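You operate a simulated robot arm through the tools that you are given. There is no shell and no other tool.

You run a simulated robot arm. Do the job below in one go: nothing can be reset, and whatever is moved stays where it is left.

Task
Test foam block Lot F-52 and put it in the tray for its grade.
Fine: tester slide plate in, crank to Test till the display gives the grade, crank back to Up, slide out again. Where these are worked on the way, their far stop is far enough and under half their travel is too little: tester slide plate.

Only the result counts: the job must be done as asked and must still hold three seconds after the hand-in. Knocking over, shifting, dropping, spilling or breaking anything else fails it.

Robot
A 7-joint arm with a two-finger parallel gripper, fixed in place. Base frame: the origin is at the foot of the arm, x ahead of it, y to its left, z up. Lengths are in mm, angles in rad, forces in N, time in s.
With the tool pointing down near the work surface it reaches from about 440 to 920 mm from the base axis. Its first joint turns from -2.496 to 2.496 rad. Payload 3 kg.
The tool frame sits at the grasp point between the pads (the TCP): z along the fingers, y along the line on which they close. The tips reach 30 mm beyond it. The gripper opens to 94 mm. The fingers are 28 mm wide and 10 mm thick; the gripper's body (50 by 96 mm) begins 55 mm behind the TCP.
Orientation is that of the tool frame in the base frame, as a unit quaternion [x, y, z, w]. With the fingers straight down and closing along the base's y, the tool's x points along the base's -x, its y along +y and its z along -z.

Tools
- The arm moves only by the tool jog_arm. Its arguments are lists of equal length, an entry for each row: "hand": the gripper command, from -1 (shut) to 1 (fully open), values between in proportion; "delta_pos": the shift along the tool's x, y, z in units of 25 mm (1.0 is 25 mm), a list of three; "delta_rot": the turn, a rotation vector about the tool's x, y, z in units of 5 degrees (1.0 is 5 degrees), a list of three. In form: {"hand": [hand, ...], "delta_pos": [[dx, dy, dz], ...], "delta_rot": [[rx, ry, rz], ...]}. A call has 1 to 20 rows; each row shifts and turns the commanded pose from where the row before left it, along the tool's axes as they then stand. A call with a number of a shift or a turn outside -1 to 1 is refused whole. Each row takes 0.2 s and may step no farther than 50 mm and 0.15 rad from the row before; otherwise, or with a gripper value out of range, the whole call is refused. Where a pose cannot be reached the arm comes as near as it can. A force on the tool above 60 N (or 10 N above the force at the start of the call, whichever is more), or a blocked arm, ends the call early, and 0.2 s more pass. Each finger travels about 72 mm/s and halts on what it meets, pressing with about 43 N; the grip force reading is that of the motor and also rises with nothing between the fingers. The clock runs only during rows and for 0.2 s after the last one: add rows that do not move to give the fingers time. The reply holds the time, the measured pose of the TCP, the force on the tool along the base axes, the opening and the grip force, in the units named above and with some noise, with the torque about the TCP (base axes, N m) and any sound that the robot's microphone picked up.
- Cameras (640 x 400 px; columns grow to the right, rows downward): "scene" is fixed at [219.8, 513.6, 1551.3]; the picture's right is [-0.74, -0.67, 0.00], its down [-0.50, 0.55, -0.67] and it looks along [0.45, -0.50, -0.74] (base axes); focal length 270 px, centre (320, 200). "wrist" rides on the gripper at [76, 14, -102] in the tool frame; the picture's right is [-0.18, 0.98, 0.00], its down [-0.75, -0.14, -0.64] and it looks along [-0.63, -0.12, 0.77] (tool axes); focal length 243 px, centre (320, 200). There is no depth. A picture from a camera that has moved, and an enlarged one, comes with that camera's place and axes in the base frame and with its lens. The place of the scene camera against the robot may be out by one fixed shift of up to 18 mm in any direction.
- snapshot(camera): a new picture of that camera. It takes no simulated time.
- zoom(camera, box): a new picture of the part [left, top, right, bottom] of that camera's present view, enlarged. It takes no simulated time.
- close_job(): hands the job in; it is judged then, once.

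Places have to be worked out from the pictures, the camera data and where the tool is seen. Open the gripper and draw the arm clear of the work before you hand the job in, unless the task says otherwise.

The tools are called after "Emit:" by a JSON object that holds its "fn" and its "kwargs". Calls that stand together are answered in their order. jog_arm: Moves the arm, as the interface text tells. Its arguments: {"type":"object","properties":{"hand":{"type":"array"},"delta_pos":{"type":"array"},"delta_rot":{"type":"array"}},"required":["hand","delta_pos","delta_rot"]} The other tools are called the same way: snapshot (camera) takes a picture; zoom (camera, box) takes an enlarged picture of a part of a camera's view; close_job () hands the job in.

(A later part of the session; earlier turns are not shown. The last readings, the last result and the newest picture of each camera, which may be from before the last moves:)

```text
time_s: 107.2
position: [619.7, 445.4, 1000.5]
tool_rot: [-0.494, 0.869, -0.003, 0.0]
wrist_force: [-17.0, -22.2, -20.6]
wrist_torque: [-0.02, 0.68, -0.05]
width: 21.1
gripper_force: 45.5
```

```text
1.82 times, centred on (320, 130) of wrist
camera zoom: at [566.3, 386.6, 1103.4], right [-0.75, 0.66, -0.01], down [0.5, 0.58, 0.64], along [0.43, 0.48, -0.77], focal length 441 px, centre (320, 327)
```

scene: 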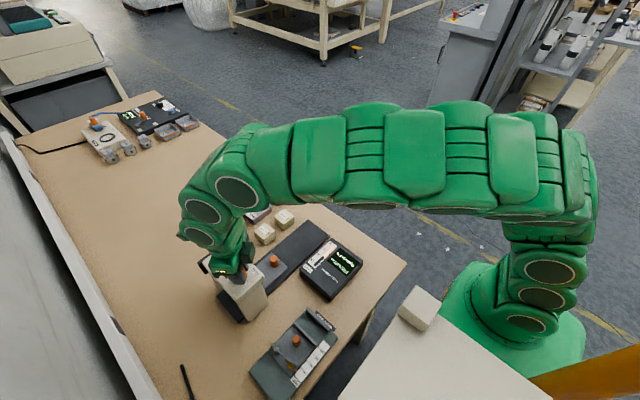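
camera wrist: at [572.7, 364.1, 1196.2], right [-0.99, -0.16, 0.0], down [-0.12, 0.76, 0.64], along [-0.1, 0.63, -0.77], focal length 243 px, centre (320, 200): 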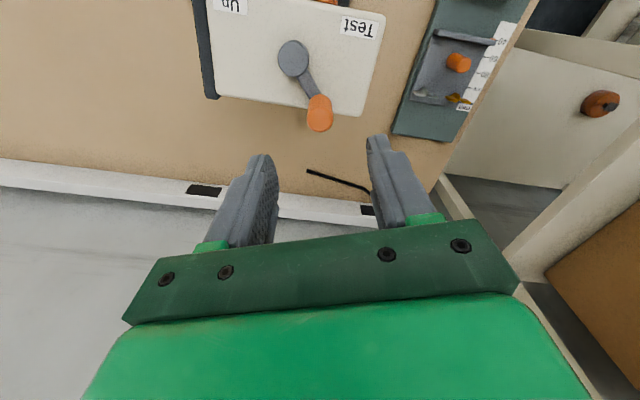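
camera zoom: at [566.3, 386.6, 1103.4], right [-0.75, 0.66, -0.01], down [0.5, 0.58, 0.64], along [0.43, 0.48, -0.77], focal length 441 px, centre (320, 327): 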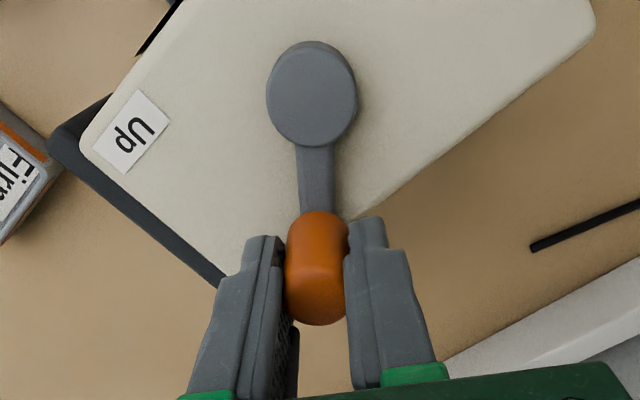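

Over half done. I trim inward and continue 50° more.

Emit:
{"fn": "jog_arm", "kwargs": {"hand": [-1, -1, -1, -1, -1, -1, -1, -1, -1, -1, -1, -1], "delta_pos": [[0.056, 0.006, 0.016], [-0.013, 0.16, 0], [-0.013, 0.16, 0], [-0.013, 0.16, 0], [-0.013, 0.16, 0], [-0.013, 0.16, 0], [-0.013, 0.16, 0], [-0.013, 0.16, 0], [-0.013, 0.16, 0], [-0.013, 0.16, 0], [-0.013, 0.16, 0], [0, 0, 0]], "delta_rot": [[0, 0, 0], [0, 0, -1], [0, 0, -1], [0, 0, -1], [0, 0, -1], [0, 0, -1], [0, 0, -1], [0, 0, -1], [0, 0, -1], [0, 0, -1], [0, 0, -1], [0, 0, 0]]}}

Emit:
{"fn": "zoom", "kwargs": {"camera": "wrist", "box": [220, 20, 420, 240]}}

Emit:
{"fn": "zoom", "kwargs": {"camera": "scene", "box": [290, 220, 380, 310]}}

```text
time_s: 109.8
position: [580.5, 452.4, 999.4]
tool_rot: [0.816, -0.578, 0.003, 0.002]
wrist_force: [-7.3, 30.0, 16.7]
wrist_torque: [0.65, 0.42, 0.0]
width: 20.9
gripper_force: 45.0
```

```text
1.82 times, centred on (320, 130) of wrist
camera zoom: at [590.0, 375.7, 1103.1], right [-0.99, -0.15, 0.0], down [-0.12, 0.76, 0.64], along [-0.09, 0.63, -0.77], focal length 441 px, centre (320, 327)
```

zoom: 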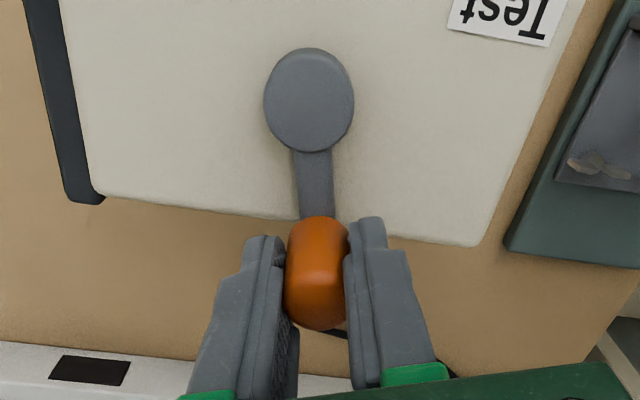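

```text
4.44 times, centred on (335, 265) of scene
camera zoom: at [219.8, 513.6, 1551.3], right [-0.74, -0.67, 0.0], down [-0.5, 0.55, -0.67], along [0.45, -0.5, -0.74], focal length 1200 px, centre (253, -89)
```

zoom: 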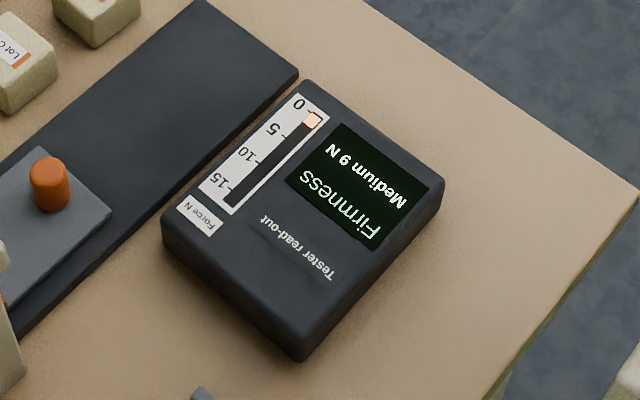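

About 253° remain and the load is almost gone. The wrist is near 110°, so I carry on along the arc with the wrist held for about 50°, then I will re-grip.

Emit:
{"fn": "jog_arm", "kwargs": {"hand": [-1, -1, -1, -1, -1, -1, -1, -1, -1], "delta_pos": [[-0.058, -0.003, -0.014], [-0.0014, 0.161, 0], [0.0126, 0.1605, 0], [0.0266, 0.1588, 0], [0.0403, 0.1559, 0], [0.0537, 0.1518, 0], [0.0668, 0.1465, 0], [0.0793, 0.1401, 0], [0, 0, 0]], "delta_rot": [[0, 0, 0], [0, 0, 0], [0, 0, 0], [0, 0, 0], [0, 0, 0], [0, 0, 0], [0, 0, 0], [0, 0, 0], [0, 0, 0]]}}

Emit:
{"fn": "zoom", "kwargs": {"camera": "wrist", "box": [220, 20, 420, 240]}}

```text
time_s: 111.8
position: [554.7, 437.8, 997.8]
tool_rot: [0.815, -0.579, 0.003, 0.002]
wrist_force: [-14.8, 11.0, -1.5]
wrist_torque: [0.25, 0.37, 0.01]
width: 21.1
gripper_force: 44.7
```

```text
1.82 times, centred on (320, 130) of wrist
camera zoom: at [565.7, 360.6, 1103.1], right [-0.99, -0.15, 0.0], down [-0.12, 0.76, 0.64], along [-0.1, 0.63, -0.77], focal length 441 px, centre (320, 327)
```

zoom: 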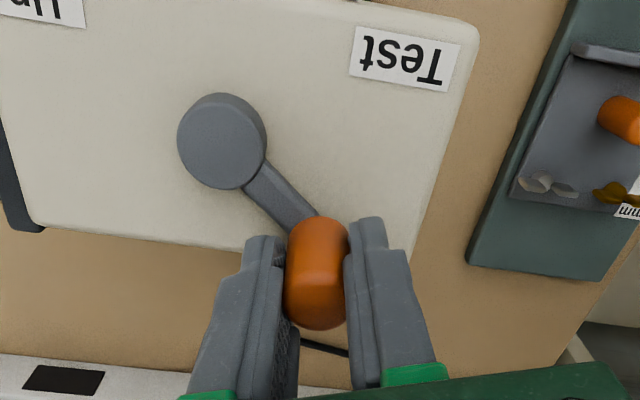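

Good. I go 20° further with the wrist held.

Emit:
{"fn": "jog_arm", "kwargs": {"hand": [-1, -1, -1, -1, -1, -1], "delta_pos": [[-0.03, 0.02, 0], [0.0912, 0.1327, 0], [0.1024, 0.1242, 0], [0.1128, 0.1148, 0], [0.1224, 0.1046, 0], [0, 0, 0]], "delta_rot": [[0, 0, 0], [0, 0, 0], [0, 0, 0], [0, 0, 0], [0, 0, 0], [0, 0, 0]]}}

Emit:
{"fn": "zoom", "kwargs": {"camera": "wrist", "box": [220, 20, 420, 240]}}

```text
time_s: 113.2
position: [548.6, 424.8, 999.1]
tool_rot: [0.816, -0.578, 0.003, 0.001]
wrist_force: [-17.8, 7.4, -27.4]
wrist_torque: [0.2, 0.33, -0.04]
width: 21.1
gripper_force: 44.7
```

```text
1.82 times, centred on (320, 130) of wrist
camera zoom: at [558.7, 348.7, 1103.1], right [-0.99, -0.15, 0.0], down [-0.12, 0.76, 0.64], along [-0.09, 0.63, -0.77], focal length 441 px, centre (320, 327)
```

zoom: 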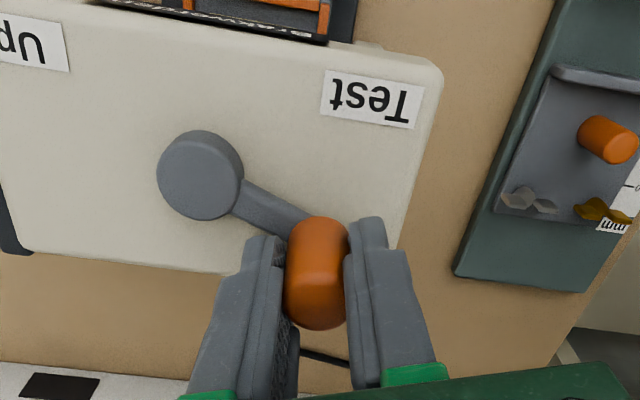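

The lever is at about 157°. I release the peg, rise, and unwind the wrist to about -22° to take a fresh grip with room to finish.

Emit:
{"fn": "jog_arm", "kwargs": {"hand": [-0.4, 0.1, 0.2, 0.2, 0.2, 0.2, 0.2, 0.2, 0.2, 0.2, 0.2, 0.2, 0.2, 0.2, 0.2, 0.2, 0.2, 0.2, 0.2, 0.2], "delta_pos": [[0, 0, 0], [0, 0, 0], [0, 0, 0], [0, 0, -0.5], [0, 0, -1], [0, 0, -1], [0, 0, -1], [0, 0, 0], [0, 0, 0], [0, 0, 0], [0, 0, 0], [0, 0, 0], [0, 0, 0], [0, 0, 0], [0, 0, 0], [0, 0, 0], [0, 0, 0], [0, 0, 0], [0, 0, 0], [0, 0, 0]], "delta_rot": [[0, 0, 0], [0, 0, 0], [0, 0, 0], [0, 0, 0], [0, 0, 0], [0, 0, 0], [0, 0, 1], [0, 0, 1], [0, 0, 1], [0, 0, 1], [0, 0, 1], [0, 0, 1], [0, 0, 1], [0, 0, 1], [0, 0, 1], [0, 0, 1], [0, 0, 1], [0, 0, 1], [0, 0, 1], [0, 0, 1]]}}

Emit:
{"fn": "jog_arm", "kwargs": {"hand": [0.2, 0.2, 0.2, 0.2, 0.2, 0.2, 0.2, 0.2, 0.2, 0.2, 0.2, 0.2, 0.2], "delta_pos": [[0, 0, 0], [0, 0, 0], [0, 0, 0], [0, 0, 0], [0, 0, 0], [0, 0, 0], [0, 0, 0], [0, 0, 0], [0, 0, 0], [0, 0, 0], [0, 0, 0], [0, 0, 0], [0, 0, 0]], "delta_rot": [[0, 0, 1], [0, 0, 1], [0, 0, 1], [0, 0, 1], [0, 0, 1], [0, 0, 1], [0, 0, 1], [0, 0, 1], [0, 0, 1], [0, 0, 1], [0, 0, 1], [0, 0, 1], [0, 0, 0]]}}

Emit:
{"fn": "snapshot", "kwargs": {"camera": "wrist"}}

Emit:
{"fn": "zoom", "kwargs": {"camera": "wrist", "box": [220, 0, 440, 220]}}

Emit:
{"fn": "zoom", "kwargs": {"camera": "scene", "box": [190, 200, 370, 330]}}

```text
time_s: 117.5
position: [548.6, 423.9, 1085.5]
tool_rot: [-0.335, 0.942, -0.005, 0.0]
wrist_force: [-0.4, -0.4, 0.3]
wrist_torque: [-0.02, -0.01, 0.01]
width: 56.4
gripper_force: 0.1
```

```text
time_s: 120.2
position: [548.5, 424.4, 1087.7]
tool_rot: [0.18, 0.984, -0.003, 0.003]
wrist_force: [-1.0, 0.2, 0.2]
wrist_torque: [0.04, -0.05, 0.0]
width: 56.5
gripper_force: 0.0
```

```text
taken
camera wrist: at [480.8, 465.8, 1189.8], right [0.52, 0.85, 0.0], down [0.65, -0.4, 0.65], along [0.55, -0.34, -0.76], focal length 243 px, centre (320, 200)
```

wrist: 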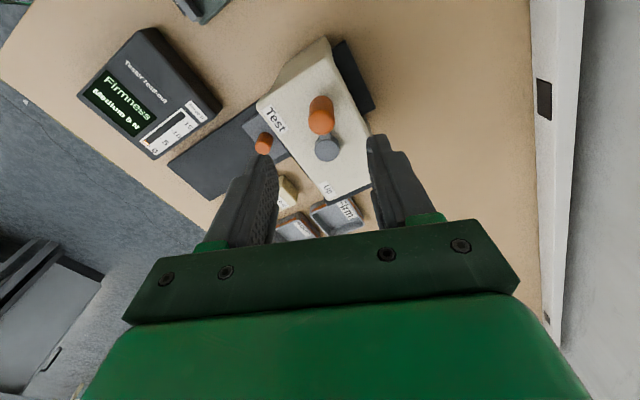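

```text
1.82 times, centred on (330, 110) of wrist
camera zoom: at [480.8, 465.8, 1189.8], right [0.52, 0.85, 0.0], down [0.65, -0.4, 0.65], along [0.55, -0.34, -0.76], focal length 441 px, centre (302, 364)
```

zoom: 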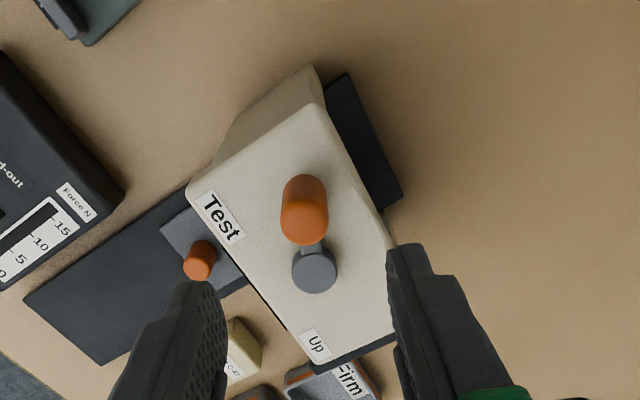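

```text
3.08 times, centred on (280, 265) of scene
camera zoom: at [219.8, 513.6, 1551.3], right [-0.74, -0.67, 0.0], down [-0.5, 0.55, -0.67], along [0.45, -0.5, -0.74], focal length 831 px, centre (443, 0)
```

zoom: 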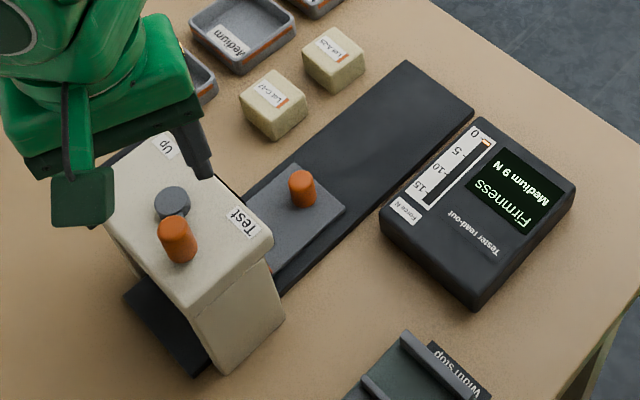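

The crank held its place and the bar is almost at zero. The peg is right below, so I descend around it and grip.

Emit:
{"fn": "jog_arm", "kwargs": {"hand": [0.2, 0.2, 0.2, 0.2, 0.2, 0.2], "delta_pos": [[0.05, 0.016, 0], [0, 0, 0.9], [0, 0, 0.9], [0, 0, 0.8], [0, 0, 0.5], [0, 0, 0.2]], "delta_rot": [[0, 0, 0], [0, 0, 0], [0, 0, 0], [0, 0, 0], [0, 0, 0], [0, 0, 0]]}}

Emit:
{"fn": "zoom", "kwargs": {"camera": "wrist", "box": [220, 20, 420, 240]}}

```text
time_s: 121.7
position: [547.6, 425.5, 1004.1]
tool_rot: [0.179, 0.984, -0.003, 0.003]
wrist_force: [-0.1, -0.2, 0.3]
wrist_torque: [0.02, 0.01, 0.02]
width: 56.7
gripper_force: 0.1
```

```text
1.82 times, centred on (320, 130) of wrist
camera zoom: at [479.8, 465.5, 1107.2], right [0.52, 0.85, 0.0], down [0.65, -0.39, 0.65], along [0.55, -0.34, -0.76], focal length 441 px, centre (320, 327)
```

zoom: 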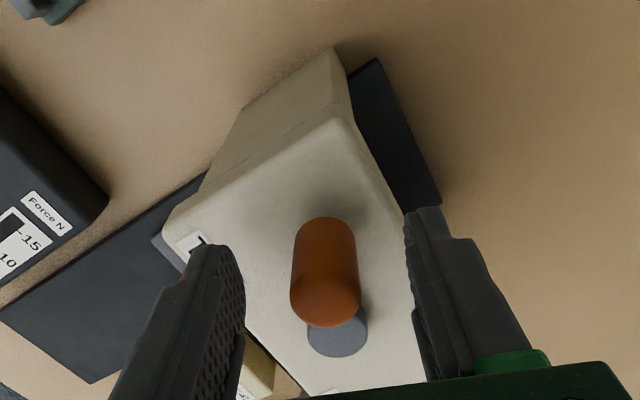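

The peg is about 3 mm to the far side of centre. I adjust, lower a little and close.

Emit:
{"fn": "jog_arm", "kwargs": {"hand": [0.2, 0.2, -1, -1, -1, -1], "delta_pos": [[-0.11, 0, 0.08], [0, 0, 0.06], [0, 0, 0], [0, 0, 0], [0, 0, 0], [0, 0, 0]], "delta_rot": [[0, 0, 0], [0, 0, 0], [0, 0, 0], [0, 0, 0], [0, 0, 0], [0, 0, 0]]}}

Emit:
{"fn": "zoom", "kwargs": {"camera": "wrist", "box": [220, 20, 420, 240]}}

```text
time_s: 123.0
position: [550.4, 425.0, 1000.0]
tool_rot: [0.18, 0.984, -0.004, 0.002]
wrist_force: [-1.8, 0.2, -2.6]
wrist_torque: [0.3, -0.05, -0.01]
width: 20.9
gripper_force: 45.0
```

```text
1.82 times, centred on (320, 130) of wrist
camera zoom: at [482.6, 465.1, 1103.4], right [0.52, 0.85, 0.0], down [0.65, -0.39, 0.65], along [0.55, -0.34, -0.76], focal length 441 px, centre (320, 327)
```

zoom: 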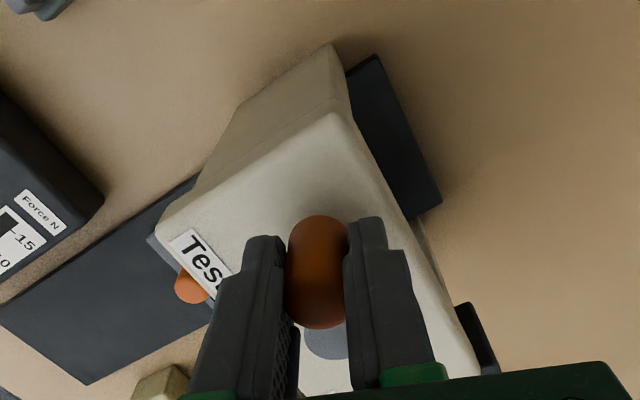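

The peg is gripped with almost no load. I continue counter-clockwise with the wrist turning along.

Emit:
{"fn": "jog_arm", "kwargs": {"hand": [-1, -1, -1, -1, -1, -1, -1, -1, -1], "delta_pos": [[-0.0018, -0.149, 0], [-0.0018, -0.149, 0], [-0.0018, -0.149, 0], [-0.0018, -0.149, 0], [-0.0018, -0.149, 0], [-0.0018, -0.149, 0], [-0.0018, -0.149, 0], [-0.0018, -0.149, 0], [0, 0, 0]], "delta_rot": [[0, 0, -1], [0, 0, -1], [0, 0, -1], [0, 0, -1], [0, 0, -1], [0, 0, -1], [0, 0, -1], [0, 0, -1], [0, 0, 0]]}}

Emit:
{"fn": "zoom", "kwargs": {"camera": "wrist", "box": [220, 20, 420, 240]}}

Emit:
{"fn": "zoom", "kwargs": {"camera": "scene", "box": [190, 200, 370, 330]}}

```text
time_s: 125.0
position: [548.1, 394.3, 1001.5]
tool_rot: [-0.168, 0.986, -0.004, 0.001]
wrist_force: [-10.0, -3.8, -24.2]
wrist_torque: [0.77, 1.05, -0.02]
width: 20.9
gripper_force: 44.8
```

```text
1.82 times, centred on (320, 130) of wrist
camera zoom: at [471.1, 382.9, 1104.2], right [-0.15, 0.99, -0.01], down [0.76, 0.12, 0.64], along [0.64, 0.09, -0.77], focal length 441 px, centre (320, 327)
```

zoom: 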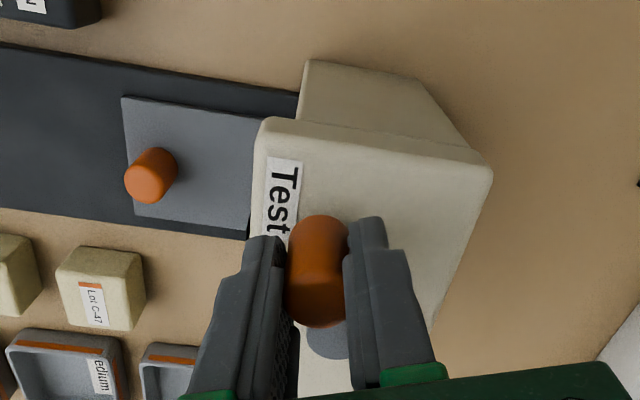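

```text
3.08 times, centred on (280, 265) of scene
camera zoom: at [219.8, 513.6, 1551.3], right [-0.74, -0.67, 0.0], down [-0.5, 0.55, -0.67], along [0.45, -0.5, -0.74], focal length 831 px, centre (443, 0)
```

zoom: 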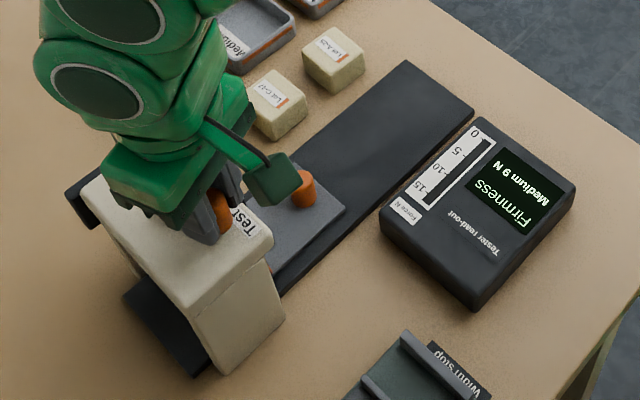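

The load is gone and the display still holds "Medium 9 N". I continue counter-clockwise.

Emit:
{"fn": "jog_arm", "kwargs": {"hand": [-1, -1, -1, -1, -1, -1, -1, -1, -1, -1, -1, -1], "delta_pos": [[0.02, 0, 0.018], [-0.0018, -0.15, 0], [-0.0018, -0.15, 0], [-0.0018, -0.15, 0], [-0.0018, -0.15, 0], [-0.0018, -0.15, 0], [-0.0018, -0.15, 0], [-0.0018, -0.15, 0], [-0.0018, -0.15, 0], [-0.0018, -0.15, 0], [-0.0018, -0.15, 0], [0, 0, 0]], "delta_rot": [[0, 0, 0], [0, 0, -1], [0, 0, -1], [0, 0, -1], [0, 0, -1], [0, 0, -1], [0, 0, -1], [0, 0, -1], [0, 0, -1], [0, 0, -1], [0, 0, -1], [0, 0, 0]]}}

Emit:
{"fn": "zoom", "kwargs": {"camera": "wrist", "box": [220, 20, 420, 240]}}

```text
time_s: 127.7
position: [573.6, 367.8, 1002.1]
tool_rot: [-0.569, 0.823, -0.004, 0.0]
wrist_force: [-5.7, -15.9, 29.6]
wrist_torque: [-0.06, 0.56, 0.02]
width: 21.5
gripper_force: 44.8
```

```text
1.82 times, centred on (320, 130) of wrist
camera zoom: at [531.0, 301.9, 1105.0], right [-0.85, 0.52, -0.01], down [0.4, 0.66, 0.64], along [0.34, 0.54, -0.77], focal length 441 px, centre (320, 327)
```

zoom: 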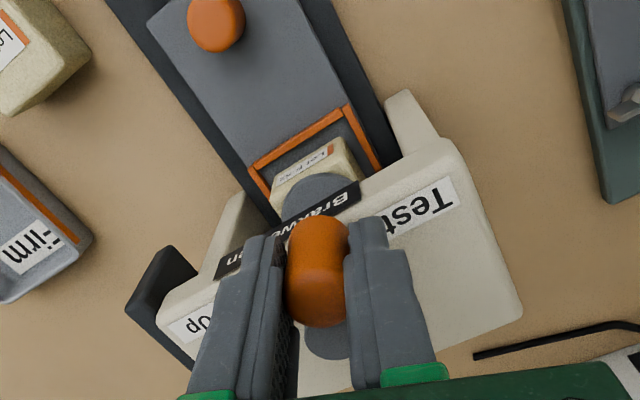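

About 112° remain. I trim and continue 45° more.

Emit:
{"fn": "jog_arm", "kwargs": {"hand": [-1, -1, -1, -1, -1, -1, -1, -1, -1, -1, -1], "delta_pos": [[0.034, 0, -0.026], [-0.0018, -0.151, 0], [-0.0018, -0.151, 0], [-0.0018, -0.151, 0], [-0.0018, -0.151, 0], [-0.0018, -0.151, 0], [-0.0018, -0.151, 0], [-0.0018, -0.151, 0], [-0.0018, -0.151, 0], [-0.0018, -0.151, 0], [0, 0, 0]], "delta_rot": [[0, 0, 0], [0, 0, -1], [0, 0, -1], [0, 0, -1], [0, 0, -1], [0, 0, -1], [0, 0, -1], [0, 0, -1], [0, 0, -1], [0, 0, -1], [0, 0, 0]]}}

Emit:
{"fn": "zoom", "kwargs": {"camera": "wrist", "box": [220, 20, 420, 240]}}

Emit:
{"fn": "snapshot", "kwargs": {"camera": "scene"}}

```text
time_s: 130.1
position: [605.1, 366.0, 1000.9]
tool_rot: [0.84, -0.542, 0.004, 0.002]
wrist_force: [-7.5, 20.8, 27.3]
wrist_torque: [0.0, 0.1, 0.02]
width: 20.9
gripper_force: 44.8
```

```text
1.82 times, centred on (320, 130) of wrist
camera zoom: at [622.4, 291.5, 1104.9], right [-0.97, -0.24, 0.0], down [-0.19, 0.75, 0.64], along [-0.15, 0.62, -0.77], focal length 441 px, centre (320, 327)
```

zoom: 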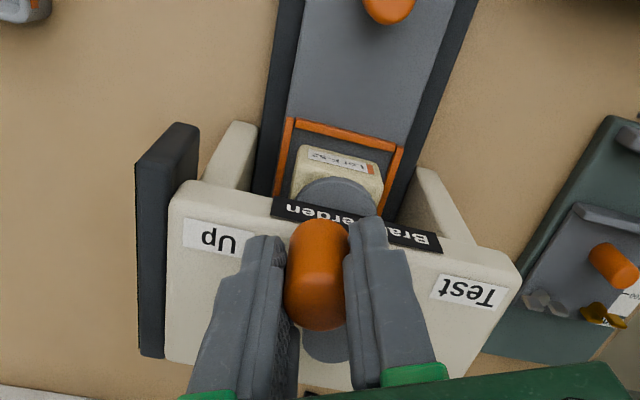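

```text
taken
```

scene: 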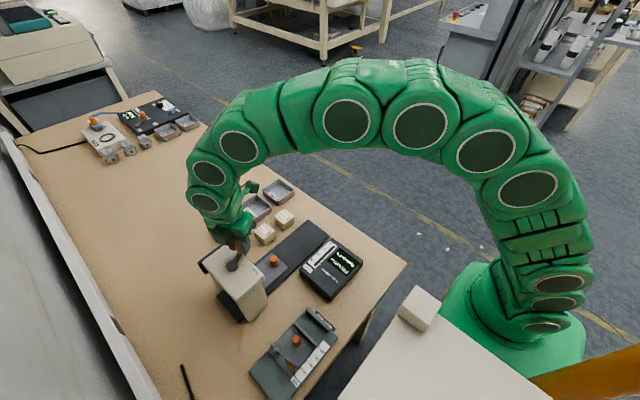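

About 68° remain. The wrist is at 114°, so I finish with the wrist held, letting the peg turn in the pads.

Emit:
{"fn": "jog_arm", "kwargs": {"hand": [-1, -1, -1, -1, -1, -1, -1, -1, -1], "delta_pos": [[-0.045, 0, -0.022], [-0.0019, -0.155, 0], [-0.0154, -0.1542, 0], [-0.0288, -0.1523, 0], [-0.0419, -0.1492, 0], [-0.0548, -0.145, 0], [-0.0672, -0.1397, 0], [-0.0791, -0.1333, 0], [0, 0, 0]], "delta_rot": [[0, 0, 0], [0, 0, 0], [0, 0, 0], [0, 0, 0], [0, 0, 0], [0, 0, 0], [0, 0, 0], [0, 0, 0], [0, 0, 0]]}}

Emit:
{"fn": "zoom", "kwargs": {"camera": "wrist", "box": [220, 20, 420, 240]}}

Emit:
{"fn": "zoom", "kwargs": {"camera": "scene", "box": [190, 200, 300, 330]}}

```text
time_s: 132.1
position: [627.0, 384.3, 1002.2]
tool_rot: [0.84, -0.542, 0.003, 0.002]
wrist_force: [21.8, -13.9, -26.0]
wrist_torque: [-0.37, -0.17, 0.0]
width: 21.1
gripper_force: 45.1
```

```text
1.82 times, centred on (320, 130) of wrist
camera zoom: at [643.2, 308.4, 1105.3], right [-0.97, -0.24, 0.0], down [-0.18, 0.75, 0.64], along [-0.15, 0.62, -0.77], focal length 441 px, centre (320, 327)
```

zoom: 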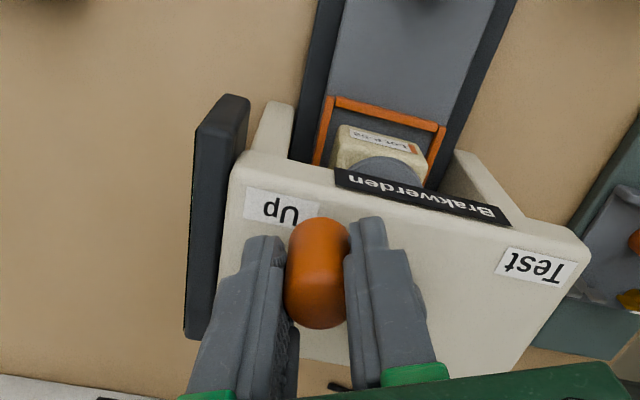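

```text
3.08 times, centred on (245, 265) of scene
camera zoom: at [219.8, 513.6, 1551.3], right [-0.74, -0.67, 0.0], down [-0.5, 0.55, -0.67], along [0.45, -0.5, -0.74], focal length 831 px, centre (551, 0)
```

zoom: 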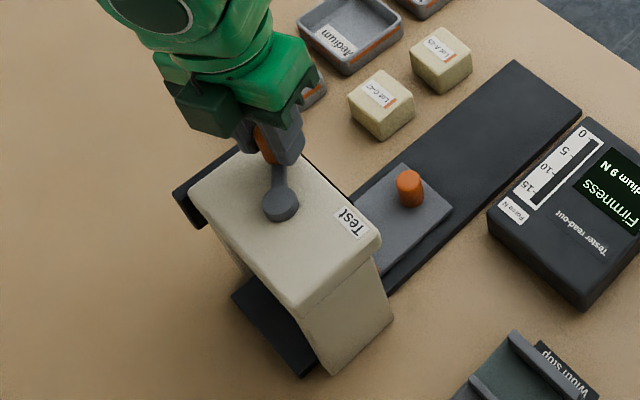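

About 33° to go. I trim outward and continue towards the Up stop.

Emit:
{"fn": "jog_arm", "kwargs": {"hand": [-1, -1, -1, -1, -1, -1, -1], "delta_pos": [[0.04, -0.0255, 0.022], [-0.0904, -0.1259, 0], [-0.1011, -0.1175, 0], [-0.1109, -0.1083, 0], [-0.1199, -0.0982, 0], [-0.128, -0.0873, 0], [0, 0, 0]], "delta_rot": [[0, 0, 0], [0, 0, 0], [0, 0, 0], [0, 0, 0], [0, 0, 0], [0, 0, 0], [0, 0, 0]]}}

Emit:
{"fn": "zoom", "kwargs": {"camera": "wrist", "box": [220, 20, 420, 240]}}

Emit:
{"fn": "zoom", "kwargs": {"camera": "scene", "box": [190, 200, 300, 330]}}

```text
time_s: 133.7
position: [634.4, 403.2, 1002.1]
tool_rot: [0.841, -0.542, 0.002, 0.003]
wrist_force: [17.9, -1.1, -25.7]
wrist_torque: [0.49, 0.12, 0.01]
width: 21.2
gripper_force: 45.4
```

```text
1.82 times, centred on (320, 130) of wrist
camera zoom: at [650.3, 327.6, 1105.4], right [-0.97, -0.24, 0.0], down [-0.18, 0.75, 0.64], along [-0.15, 0.62, -0.77], focal length 441 px, centre (320, 327)
```

zoom: 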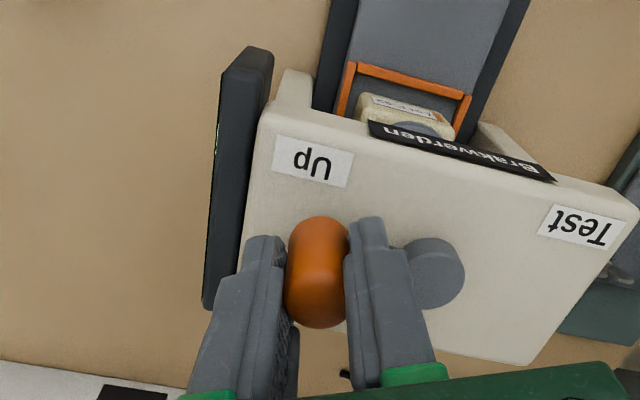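

```text
3.08 times, centred on (245, 265) of scene
camera zoom: at [219.8, 513.6, 1551.3], right [-0.74, -0.67, 0.0], down [-0.5, 0.55, -0.67], along [0.45, -0.5, -0.74], focal length 831 px, centre (551, 0)
```

zoom: 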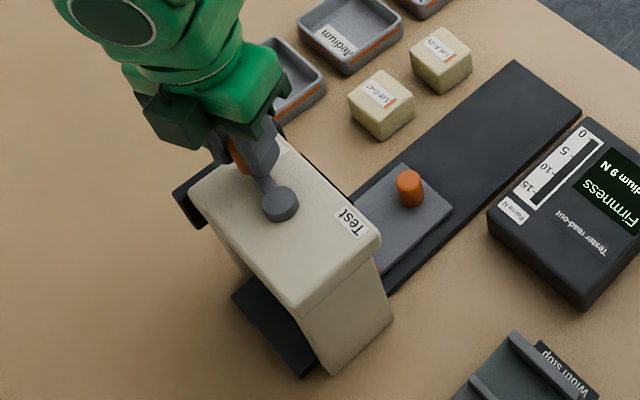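

About 8° short of Up. I nudge towards +y in small steps until the stop is felt.

Emit:
{"fn": "jog_arm", "kwargs": {"hand": [-1, -1, -1, -1], "delta_pos": [[-0.11, -0.075, 0.015], [-0.087, -0.048, 0], [-0.04, -0.022, 0], [0, 0, 0]], "delta_rot": [[0, 0, 0], [0, 0, 0], [0, 0, 0], [0, 0, 0]]}}

Emit:
{"fn": "zoom", "kwargs": {"camera": "scene", "box": [190, 200, 300, 330]}}

```text
time_s: 134.7
position: [634.7, 409.1, 1000.4]
tool_rot: [0.84, -0.543, 0.005, 0.001]
wrist_force: [6.2, -17.3, 2.1]
wrist_torque: [-0.12, 0.16, -0.01]
width: 21.0
gripper_force: 45.1
```

```text
3.08 times, centred on (245, 265) of scene
camera zoom: at [219.8, 513.6, 1551.3], right [-0.74, -0.67, 0.0], down [-0.5, 0.55, -0.67], along [0.45, -0.5, -0.74], focal length 831 px, centre (551, 0)
```

zoom: 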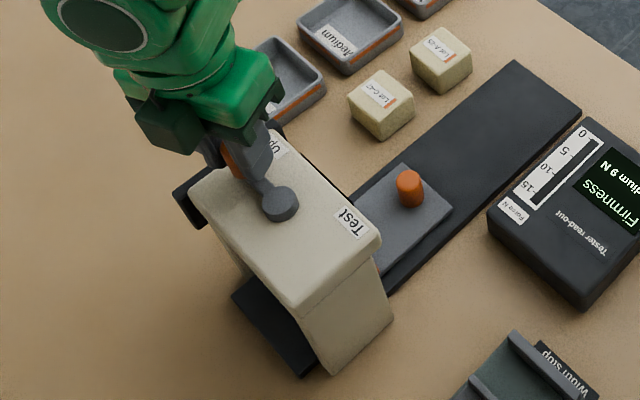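

A -y reaction of 17 N suggests the Up stop. I press 1 mm more to confirm, then release and rise.

Emit:
{"fn": "jog_arm", "kwargs": {"hand": [-1, -1], "delta_pos": [[-0.045, -0.025, 0], [0, 0, 0]], "delta_rot": [[0, 0, 0], [0, 0, 0]]}}

```text
time_s: 135.2
position: [634.1, 409.5, 1001.4]
tool_rot: [0.84, -0.543, 0.003, 0.003]
wrist_force: [-1.5, -26.1, 10.0]
wrist_torque: [-0.62, 0.01, 0.01]
width: 21.4
gripper_force: 44.7
```

The stop is confirmed. I relieve the load, open the fingers and rise, then check the lever position.

Emit:
{"fn": "jog_arm", "kwargs": {"hand": [-1, -0.5, 0.0, 0.2, 0.2, 0.2, 0.2, 0.2], "delta_pos": [[0.05, 0.028, 0], [0, 0, 0], [0, 0, 0], [0, 0, 0], [0, 0, -0.5], [0, 0, -1], [0, 0, -1], [0, 0, -1]], "delta_rot": [[0, 0, 0], [0, 0, 0], [0, 0, 0], [0, 0, 0], [0, 0, 0], [0, 0, 0], [0, 0, 0], [0, 0, 0]]}}

Emit:
{"fn": "zoom", "kwargs": {"camera": "scene", "box": [190, 200, 370, 330]}}

Emit:
{"fn": "snapshot", "kwargs": {"camera": "wrist"}}

Emit:
{"fn": "zoom", "kwargs": {"camera": "wrist", "box": [220, 0, 440, 220]}}

```text
time_s: 137.1
position: [632.1, 411.0, 1089.1]
tool_rot: [0.84, -0.542, 0.004, 0.002]
wrist_force: [0.3, 0.4, -0.8]
wrist_torque: [0.02, 0.0, 0.0]
width: 56.3
gripper_force: 0.0
```

```text
3.08 times, centred on (280, 265) of scene
camera zoom: at [219.8, 513.6, 1551.3], right [-0.74, -0.67, 0.0], down [-0.5, 0.55, -0.67], along [0.45, -0.5, -0.74], focal length 831 px, centre (443, 0)
```

zoom: 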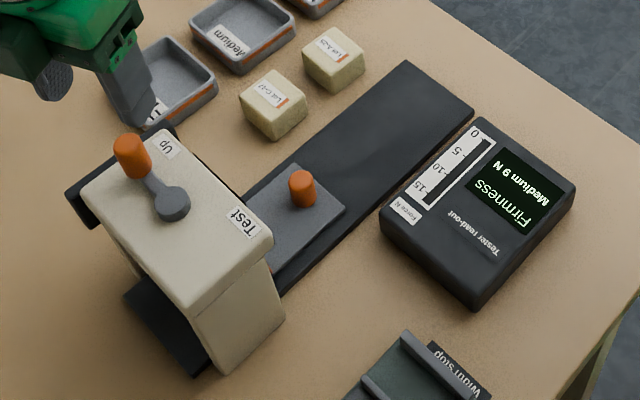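

```text
taken
camera wrist: at [649.4, 335.5, 1192.0], right [-0.97, -0.24, 0.0], down [-0.18, 0.75, 0.64], along [-0.15, 0.62, -0.77], focal length 243 px, centre (320, 200)
```

wrist: 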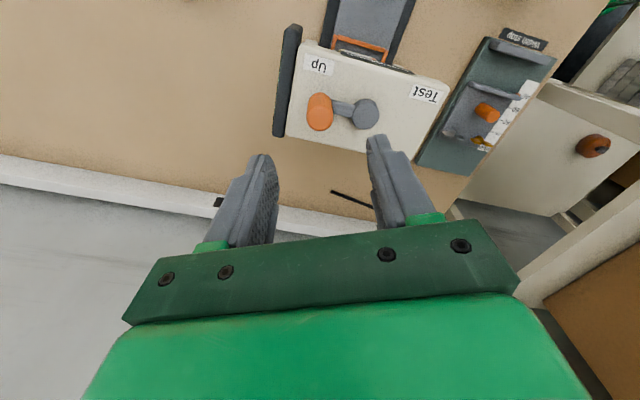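

```text
1.82 times, centred on (330, 110) of wrist
camera zoom: at [649.4, 335.5, 1192.0], right [-0.97, -0.24, 0.0], down [-0.18, 0.75, 0.64], along [-0.15, 0.62, -0.77], focal length 441 px, centre (302, 364)
```

zoom: 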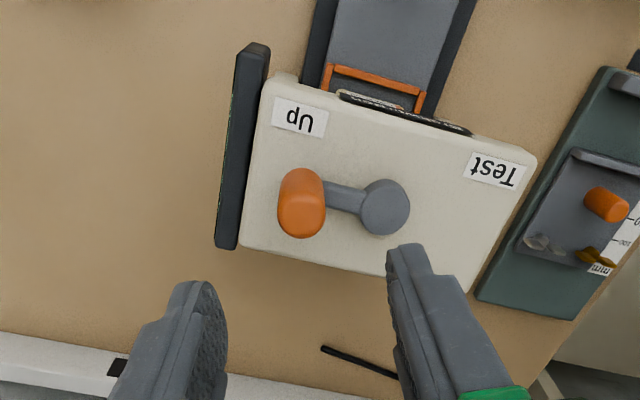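

The lever is exactly back at Up, matching the first picture, and the display holds "Medium 9 N". Next I go above the slide knob, near (588, 297), with the fingers closing along x.

Emit:
{"fn": "jog_arm", "kwargs": {"hand": [0.2, 0.2, 0.2, 0.2, 0.2, 0.2, 0.2, 0.2, 0.2, 0.2], "delta_pos": [[0.858, 0.87, 0], [0.858, 0.87, 0], [0.858, 0.87, 0], [0.858, 0.87, 0], [0, 0, 0], [0, 0, 0], [0, 0, 0], [0, 0, 0], [0, 0, 0], [0, 0, 0]], "delta_rot": [[0, 0, 0], [0, 0, 0], [0, 0, 0], [0, 0, 0], [0, 0, 1], [0, 0, 1], [0, 0, 1], [0, 0, 1], [0, 0, 0.86], [0, 0, 0]]}}

Emit:
{"fn": "snapshot", "kwargs": {"camera": "wrist"}}

Emit:
{"fn": "zoom", "kwargs": {"camera": "wrist", "box": [240, 20, 420, 220]}}

```text
time_s: 139.2
position: [588.9, 295.5, 1088.2]
tool_rot: [-0.706, 0.708, -0.003, -0.001]
wrist_force: [0.0, -1.3, 0.3]
wrist_torque: [-0.02, 0.0, 0.01]
width: 56.2
gripper_force: 0.0
```

```text
taken
camera wrist: at [573.8, 219.5, 1192.4], right [-0.98, 0.19, -0.01], down [0.14, 0.76, 0.64], along [0.12, 0.63, -0.77], focal length 243 px, centre (320, 200)
```

wrist: 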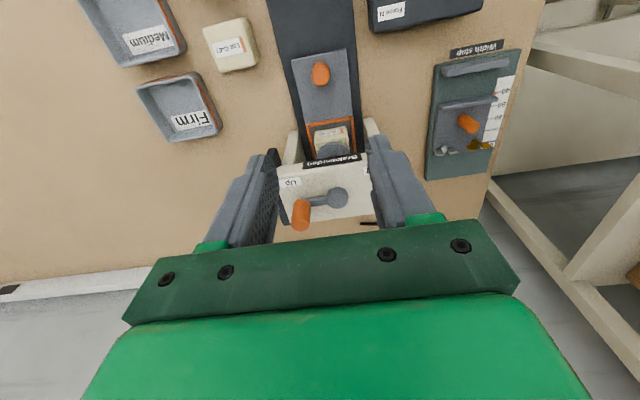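

```text
2.00 times, centred on (330, 120) of wrist
camera zoom: at [573.8, 219.5, 1192.4], right [-0.98, 0.19, -0.01], down [0.14, 0.76, 0.64], along [0.12, 0.63, -0.77], focal length 485 px, centre (300, 360)
```

zoom: 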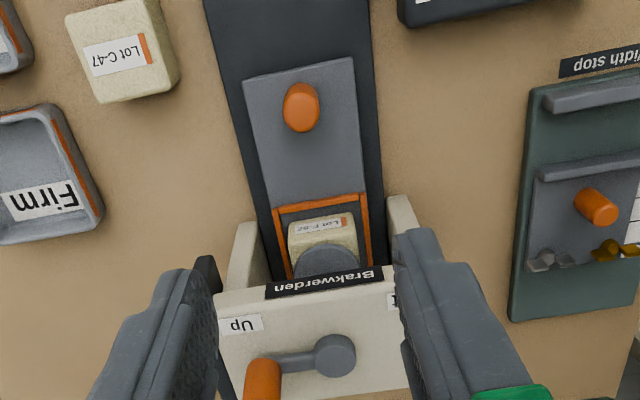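

The knob is right below the TCP. I descend to just above it and check.

Emit:
{"fn": "jog_arm", "kwargs": {"hand": [0.2, 0.2, 0.2, 0.2, 0.2, 0.2, 0.2, 0.2, 0.2, 0.2], "delta_pos": [[0, 0, 1], [0, 0, 1], [0, 0, 1], [0, 0, 1], [0, 0, 1], [0, 0, 1], [0, 0, 1], [0, 0, 1], [0, 0, 0.8], [0, 0, 0]], "delta_rot": [[0, 0, 0], [0, 0, 0], [0, 0, 0], [0, 0, 0], [0, 0, 0], [0, 0, 0], [0, 0, 0], [0, 0, 0], [0, 0, 0], [0, 0, 0]]}}

Emit:
{"fn": "snapshot", "kwargs": {"camera": "wrist"}}

Emit:
{"fn": "zoom", "kwargs": {"camera": "scene", "box": [210, 190, 330, 300]}}

```text
time_s: 141.4
position: [592.3, 296.3, 869.1]
tool_rot: [-0.707, 0.707, -0.005, -0.001]
wrist_force: [0.6, -0.8, 0.4]
wrist_torque: [0.0, -0.03, -0.01]
width: 56.4
gripper_force: 0.0
```

```text
taken
camera wrist: at [575.3, 219.4, 972.9], right [-0.98, 0.18, -0.01], down [0.14, 0.76, 0.64], along [0.12, 0.63, -0.77], focal length 243 px, centre (320, 200)
```

wrist: 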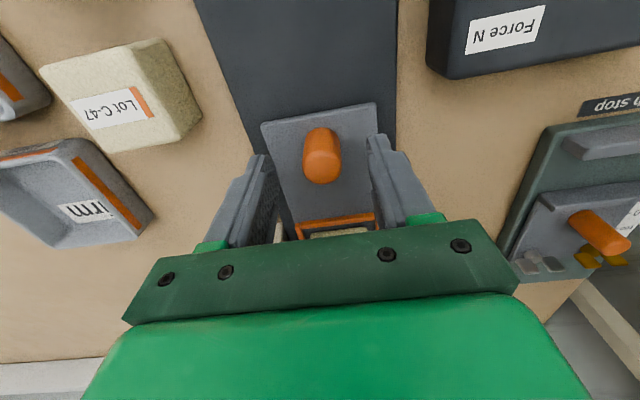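

```text
3.64 times, centred on (270, 245) of scene
camera zoom: at [219.8, 513.6, 1551.3], right [-0.74, -0.67, 0.0], down [-0.5, 0.55, -0.67], along [0.45, -0.5, -0.74], focal length 982 px, centre (502, 36)
```

zoom: 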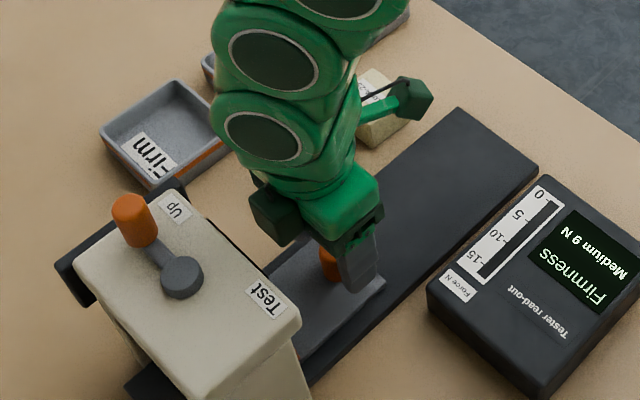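

The knob is between the fingers. I remove a slight tilt, centre, lower 11 mm and grip the knob.

Emit:
{"fn": "jog_arm", "kwargs": {"hand": [0.2, 0.2, 0.2, -1, -1, -1, -1], "delta_pos": [[-0.02, 0.06, 0], [0, 0, 0.25], [0, 0, 0.18], [0, 0, 0], [0, 0, 0], [0, 0, 0], [0, 0, 0]], "delta_rot": [[-0.065, -0.097, 0], [0, 0, 0], [0, 0, 0], [0, 0, 0], [0, 0, 0], [0, 0, 0], [0, 0, 0]]}}

Emit:
{"fn": "snapshot", "kwargs": {"camera": "wrist"}}

```text
time_s: 143.1
position: [591.1, 296.2, 859.9]
tool_rot: [0.707, -0.707, -0.001, 0.0]
wrist_force: [13.6, -1.0, -2.7]
wrist_torque: [0.01, -0.44, 0.02]
width: 23.3
gripper_force: 45.0
```

```text
taken
camera wrist: at [574.6, 218.5, 962.2], right [-0.98, 0.18, 0.0], down [0.14, 0.75, 0.64], along [0.12, 0.63, -0.77], focal length 243 px, centre (320, 200)
```

wrist: 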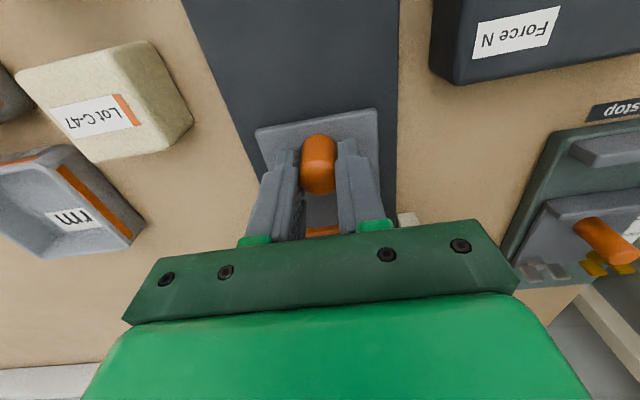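

The knob is gripped. I pull the plate out (-y), starting with a short stretch and checking the loads.

Emit:
{"fn": "jog_arm", "kwargs": {"hand": [-1, -1, -1, -1, -1, -1], "delta_pos": [[0, -0.03, 0], [0.2, 0, 0], [0.36, 0, 0], [0.4, 0, 0], [0.4, 0, 0], [0, 0, 0]], "delta_rot": [[0, 0, 0], [0, 0, 0], [0, 0, 0], [0, 0, 0], [0, 0, 0], [0, 0, 0]]}}

Emit:
{"fn": "zoom", "kwargs": {"camera": "scene", "box": [210, 190, 330, 300]}}

```text
time_s: 144.4
position: [589.2, 260.0, 859.7]
tool_rot: [-0.707, 0.707, 0.0, 0.001]
wrist_force: [38.5, -0.1, -26.0]
wrist_torque: [0.3, -1.09, 0.03]
width: 22.9
gripper_force: 45.0
```

```text
3.64 times, centred on (270, 245) of scene
camera zoom: at [219.8, 513.6, 1551.3], right [-0.74, -0.67, 0.0], down [-0.5, 0.55, -0.67], along [0.45, -0.5, -0.74], focal length 982 px, centre (502, 36)
```

zoom: 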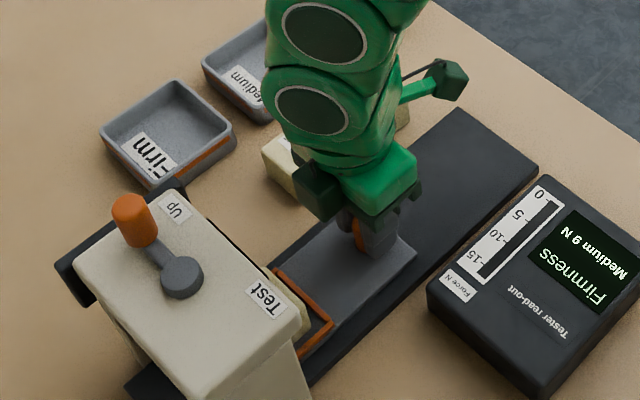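

The plate is sliding out with the block. I relieve the side load and continue.

Emit:
{"fn": "jog_arm", "kwargs": {"hand": [-1, -1, -1, -1, -1, -1, -1], "delta_pos": [[0, -0.08, 0.022], [0.4, 0, 0], [0.4, 0, 0], [0.4, 0, 0], [0.4, 0, 0], [0.4, 0, 0], [0, 0, 0]], "delta_rot": [[0, 0, 0], [0, 0, 0], [0, 0, 0], [0, 0, 0], [0, 0, 0], [0, 0, 0], [0, 0, 0]]}}

Emit:
{"fn": "zoom", "kwargs": {"camera": "scene", "box": [210, 190, 330, 300]}}

```text
time_s: 146.1
position: [590.2, 209.4, 857.7]
tool_rot: [-0.706, 0.708, 0.002, 0.0]
wrist_force: [-39.0, 1.0, 35.9]
wrist_torque: [0.02, 1.36, -0.05]
width: 23.2
gripper_force: 45.3
```

```text
3.64 times, centred on (270, 245) of scene
camera zoom: at [219.8, 513.6, 1551.3], right [-0.74, -0.67, 0.0], down [-0.5, 0.55, -0.67], along [0.45, -0.5, -0.74], focal length 982 px, centre (502, 36)
```

zoom: 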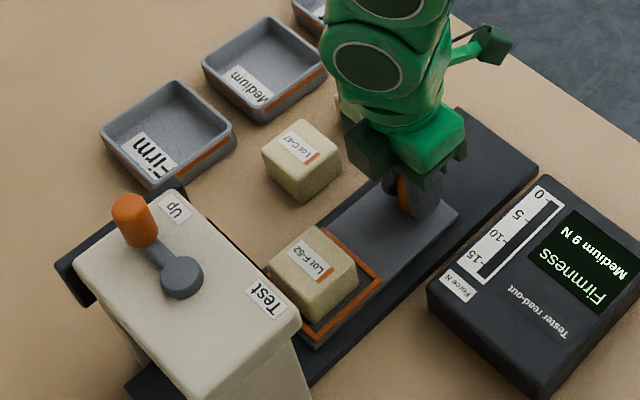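

The block is out from under the head. I relieve the loads and continue to the outer stop.

Emit:
{"fn": "jog_arm", "kwargs": {"hand": [-1, -1, -1, -1, -1, -1], "delta_pos": [[0, 0.09, -0.035], [0.4, 0, 0], [0.4, 0, 0], [0.4, 0, 0], [0.4, 0, 0], [0, 0, 0]], "delta_rot": [[0, 0, 0], [0, 0, 0], [0, 0, 0], [0, 0, 0], [0, 0, 0], [0, 0, 0]]}}

Emit:
{"fn": "zoom", "kwargs": {"camera": "scene", "box": [230, 180, 350, 290]}}

```text
time_s: 147.4
position: [590.5, 171.4, 858.7]
tool_rot: [0.707, -0.707, -0.001, -0.001]
wrist_force: [29.5, -0.4, -34.0]
wrist_torque: [-0.07, -0.75, 0.04]
width: 23.0
gripper_force: 45.0
```

```text
3.64 times, centred on (290, 235) of scene
camera zoom: at [219.8, 513.6, 1551.3], right [-0.74, -0.67, 0.0], down [-0.5, 0.55, -0.67], along [0.45, -0.5, -0.74], focal length 982 px, centre (429, 73)
```

zoom: 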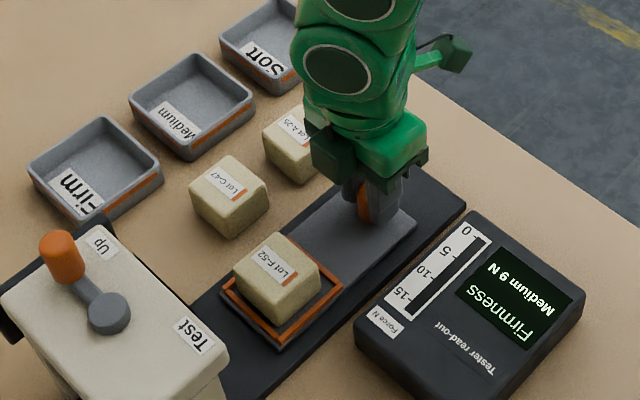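

About 17 mm to the outer stop. I relieve and continue slowly.

Emit:
{"fn": "jog_arm", "kwargs": {"hand": [-1, -1, -1, -1, -1, -1], "delta_pos": [[0, -0.06, 0.03], [0.22, 0, 0], [0.22, 0, 0], [0.2, 0, 0], [0.1, 0, 0], [0, 0, 0]], "delta_rot": [[0, 0, 0], [0, 0, 0], [0, 0, 0], [0, 0, 0], [0, 0, 0], [0, 0, 0]]}}

Emit:
{"fn": "zoom", "kwargs": {"camera": "scene", "box": [230, 180, 350, 290]}}

```text
time_s: 148.8
position: [589.5, 152.4, 857.7]
tool_rot: [0.707, -0.707, -0.002, 0.002]
wrist_force: [-18.4, 33.8, 11.7]
wrist_torque: [1.08, 0.55, -0.11]
width: 23.0
gripper_force: 44.9
```

```text
3.64 times, centred on (290, 235) of scene
camera zoom: at [219.8, 513.6, 1551.3], right [-0.74, -0.67, 0.0], down [-0.5, 0.55, -0.67], along [0.45, -0.5, -0.74], focal length 982 px, centre (429, 73)
```

zoom: 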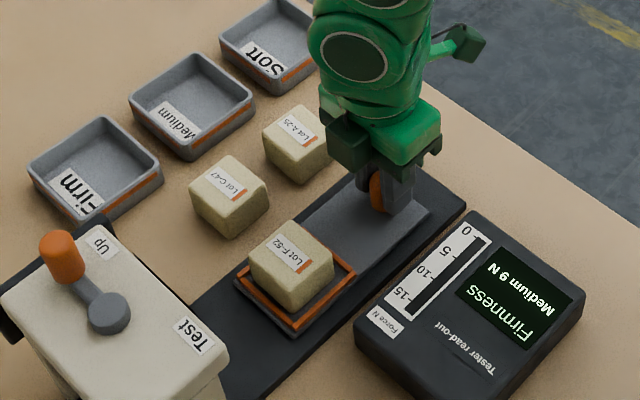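

The outer stop is reached (Fy 34 N at y≈152). I relieve, release the knob and rise.

Emit:
{"fn": "jog_arm", "kwargs": {"hand": [-1, -0.4, 0.1, 0.2, 0.2, 0.2, 0.2, 0.2, 0.2], "delta_pos": [[-0.07, 0.04, 0], [0, 0, 0], [0, 0, 0], [0, 0, 0], [0, 0, -0.4], [0, 0, -1], [0, 0, -1], [0, 0, -1], [0, 0, -1]], "delta_rot": [[0, 0, 0], [0, 0, 0], [0, 0, 0], [0, 0, 0], [0, 0, 0], [0, 0, 0], [0, 0, 0], [0, 0, 0], [0, 0, 0]]}}

Emit:
{"fn": "snapshot", "kwargs": {"camera": "wrist"}}

Emit:
{"fn": "zoom", "kwargs": {"camera": "scene", "box": [200, 170, 370, 300]}}

```text
time_s: 150.8
position: [589.9, 153.2, 968.5]
tool_rot: [-0.707, 0.707, 0.001, -0.001]
wrist_force: [0.3, 0.2, -0.8]
wrist_torque: [0.01, -0.01, 0.02]
width: 56.6
gripper_force: 0.1
```

```text
taken
camera wrist: at [575.3, 76.1, 1071.3], right [-0.98, 0.18, 0.0], down [0.14, 0.75, 0.64], along [0.12, 0.63, -0.77], focal length 243 px, centre (320, 200)
```

wrist: 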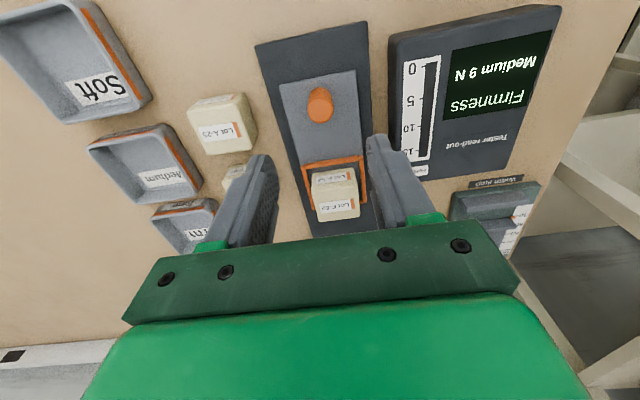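

```text
3.08 times, centred on (285, 235) of scene
camera zoom: at [219.8, 513.6, 1551.3], right [-0.74, -0.67, 0.0], down [-0.5, 0.55, -0.67], along [0.45, -0.5, -0.74], focal length 831 px, centre (428, 92)
```

zoom: 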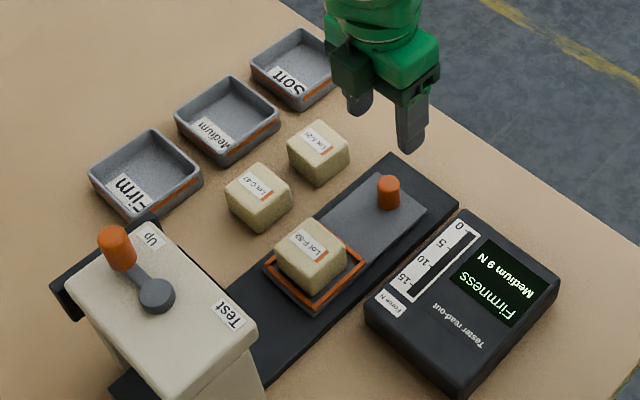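

The slide is out, the block sits in the frame, the crank is at Up, and the display reads Medium. I move over the block at (590, 261) and turn the gripper back square.

Emit:
{"fn": "jog_arm", "kwargs": {"hand": [0.3, 0.3, 0.3, 0.4, 0.5, 0.5, 0.5, 0.5, 0.5, 0.5, 0.5, 0.5, 0.5, 0.5, 0.5, 0.5, 0.5, 0.5, 0.5, 0.5], "delta_pos": [[-0.8, 0, -0.2], [-0.8, 0, -0.2], [-0.8, 0, 0], [-0.8, 0, 0], [-0.4, 0, 0], [0, 0, 0], [0, 0, 0], [0, 0, 0], [0, 0, 0], [0, 0, 0], [0, 0, 0], [0, 0, 0], [0, 0, 0], [0, 0, 0], [0, 0, 0], [0, 0, 0], [0, 0, 0], [0, 0, 0], [0, 0, 0], [0, 0, 0]], "delta_rot": [[0, 0, 0], [0, 0, 0], [0, 0, 1], [0, 0, 0], [0, 0, 1], [0, 0, 1], [0, 0, 1], [0, 0, 1], [0, 0, 1], [0, 0, 1], [0, 0, 1], [0, 0, 1], [0, 0, 1], [0, 0, 1], [0, 0, 1], [0, 0, 1], [0, 0, 1], [0, 0, 1], [0, 0, 1], [0, 0, 1]]}}

Emit:
{"fn": "jog_arm", "kwargs": {"hand": [0.5, 0.5], "delta_pos": [[0, 0, 0], [0, 0, 0]], "delta_rot": [[0, 0, 1], [0, 0, 0]]}}

Emit:
{"fn": "snapshot", "kwargs": {"camera": "wrist"}}

Emit:
{"fn": "zoom", "kwargs": {"camera": "wrist", "box": [220, 40, 440, 240]}}

```text
time_s: 155.1
position: [593.1, 244.5, 978.4]
tool_rot: [-0.042, 0.999, 0.0, -0.001]
wrist_force: [-0.4, 0.0, 0.3]
wrist_torque: [0.0, 0.0, 0.0]
width: 70.5
gripper_force: 0.1
```

```text
time_s: 155.7
position: [592.9, 243.5, 976.7]
tool_rot: [0.001, 1.0, 0.001, -0.001]
wrist_force: [-1.0, 0.5, -0.8]
wrist_torque: [-0.01, 0.03, 0.0]
width: 70.3
gripper_force: 0.1
```

```text
taken
camera wrist: at [515.5, 256.5, 1080.9], right [0.19, 0.98, 0.0], down [0.75, -0.14, 0.64], along [0.63, -0.12, -0.77], focal length 243 px, centre (320, 200)
```

wrist: 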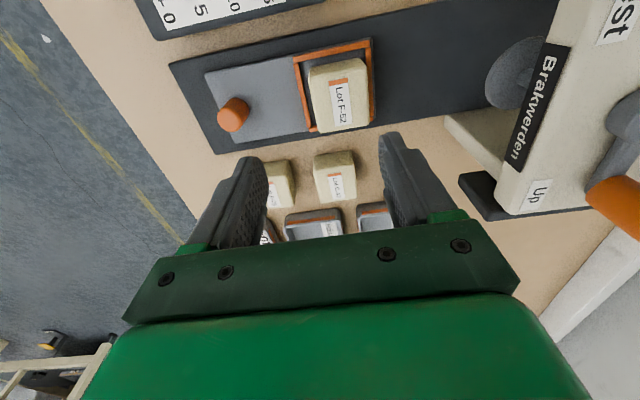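

```text
2.00 times, centred on (330, 140) of wrist
camera zoom: at [515.5, 256.5, 1080.9], right [0.19, 0.98, 0.0], down [0.75, -0.14, 0.64], along [0.63, -0.12, -0.77], focal length 485 px, centre (300, 320)
```

zoom: 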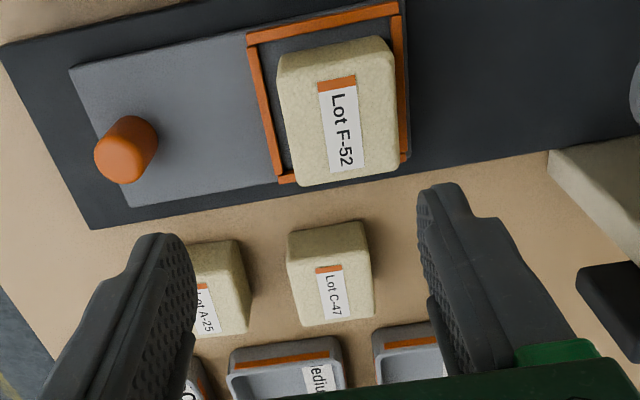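

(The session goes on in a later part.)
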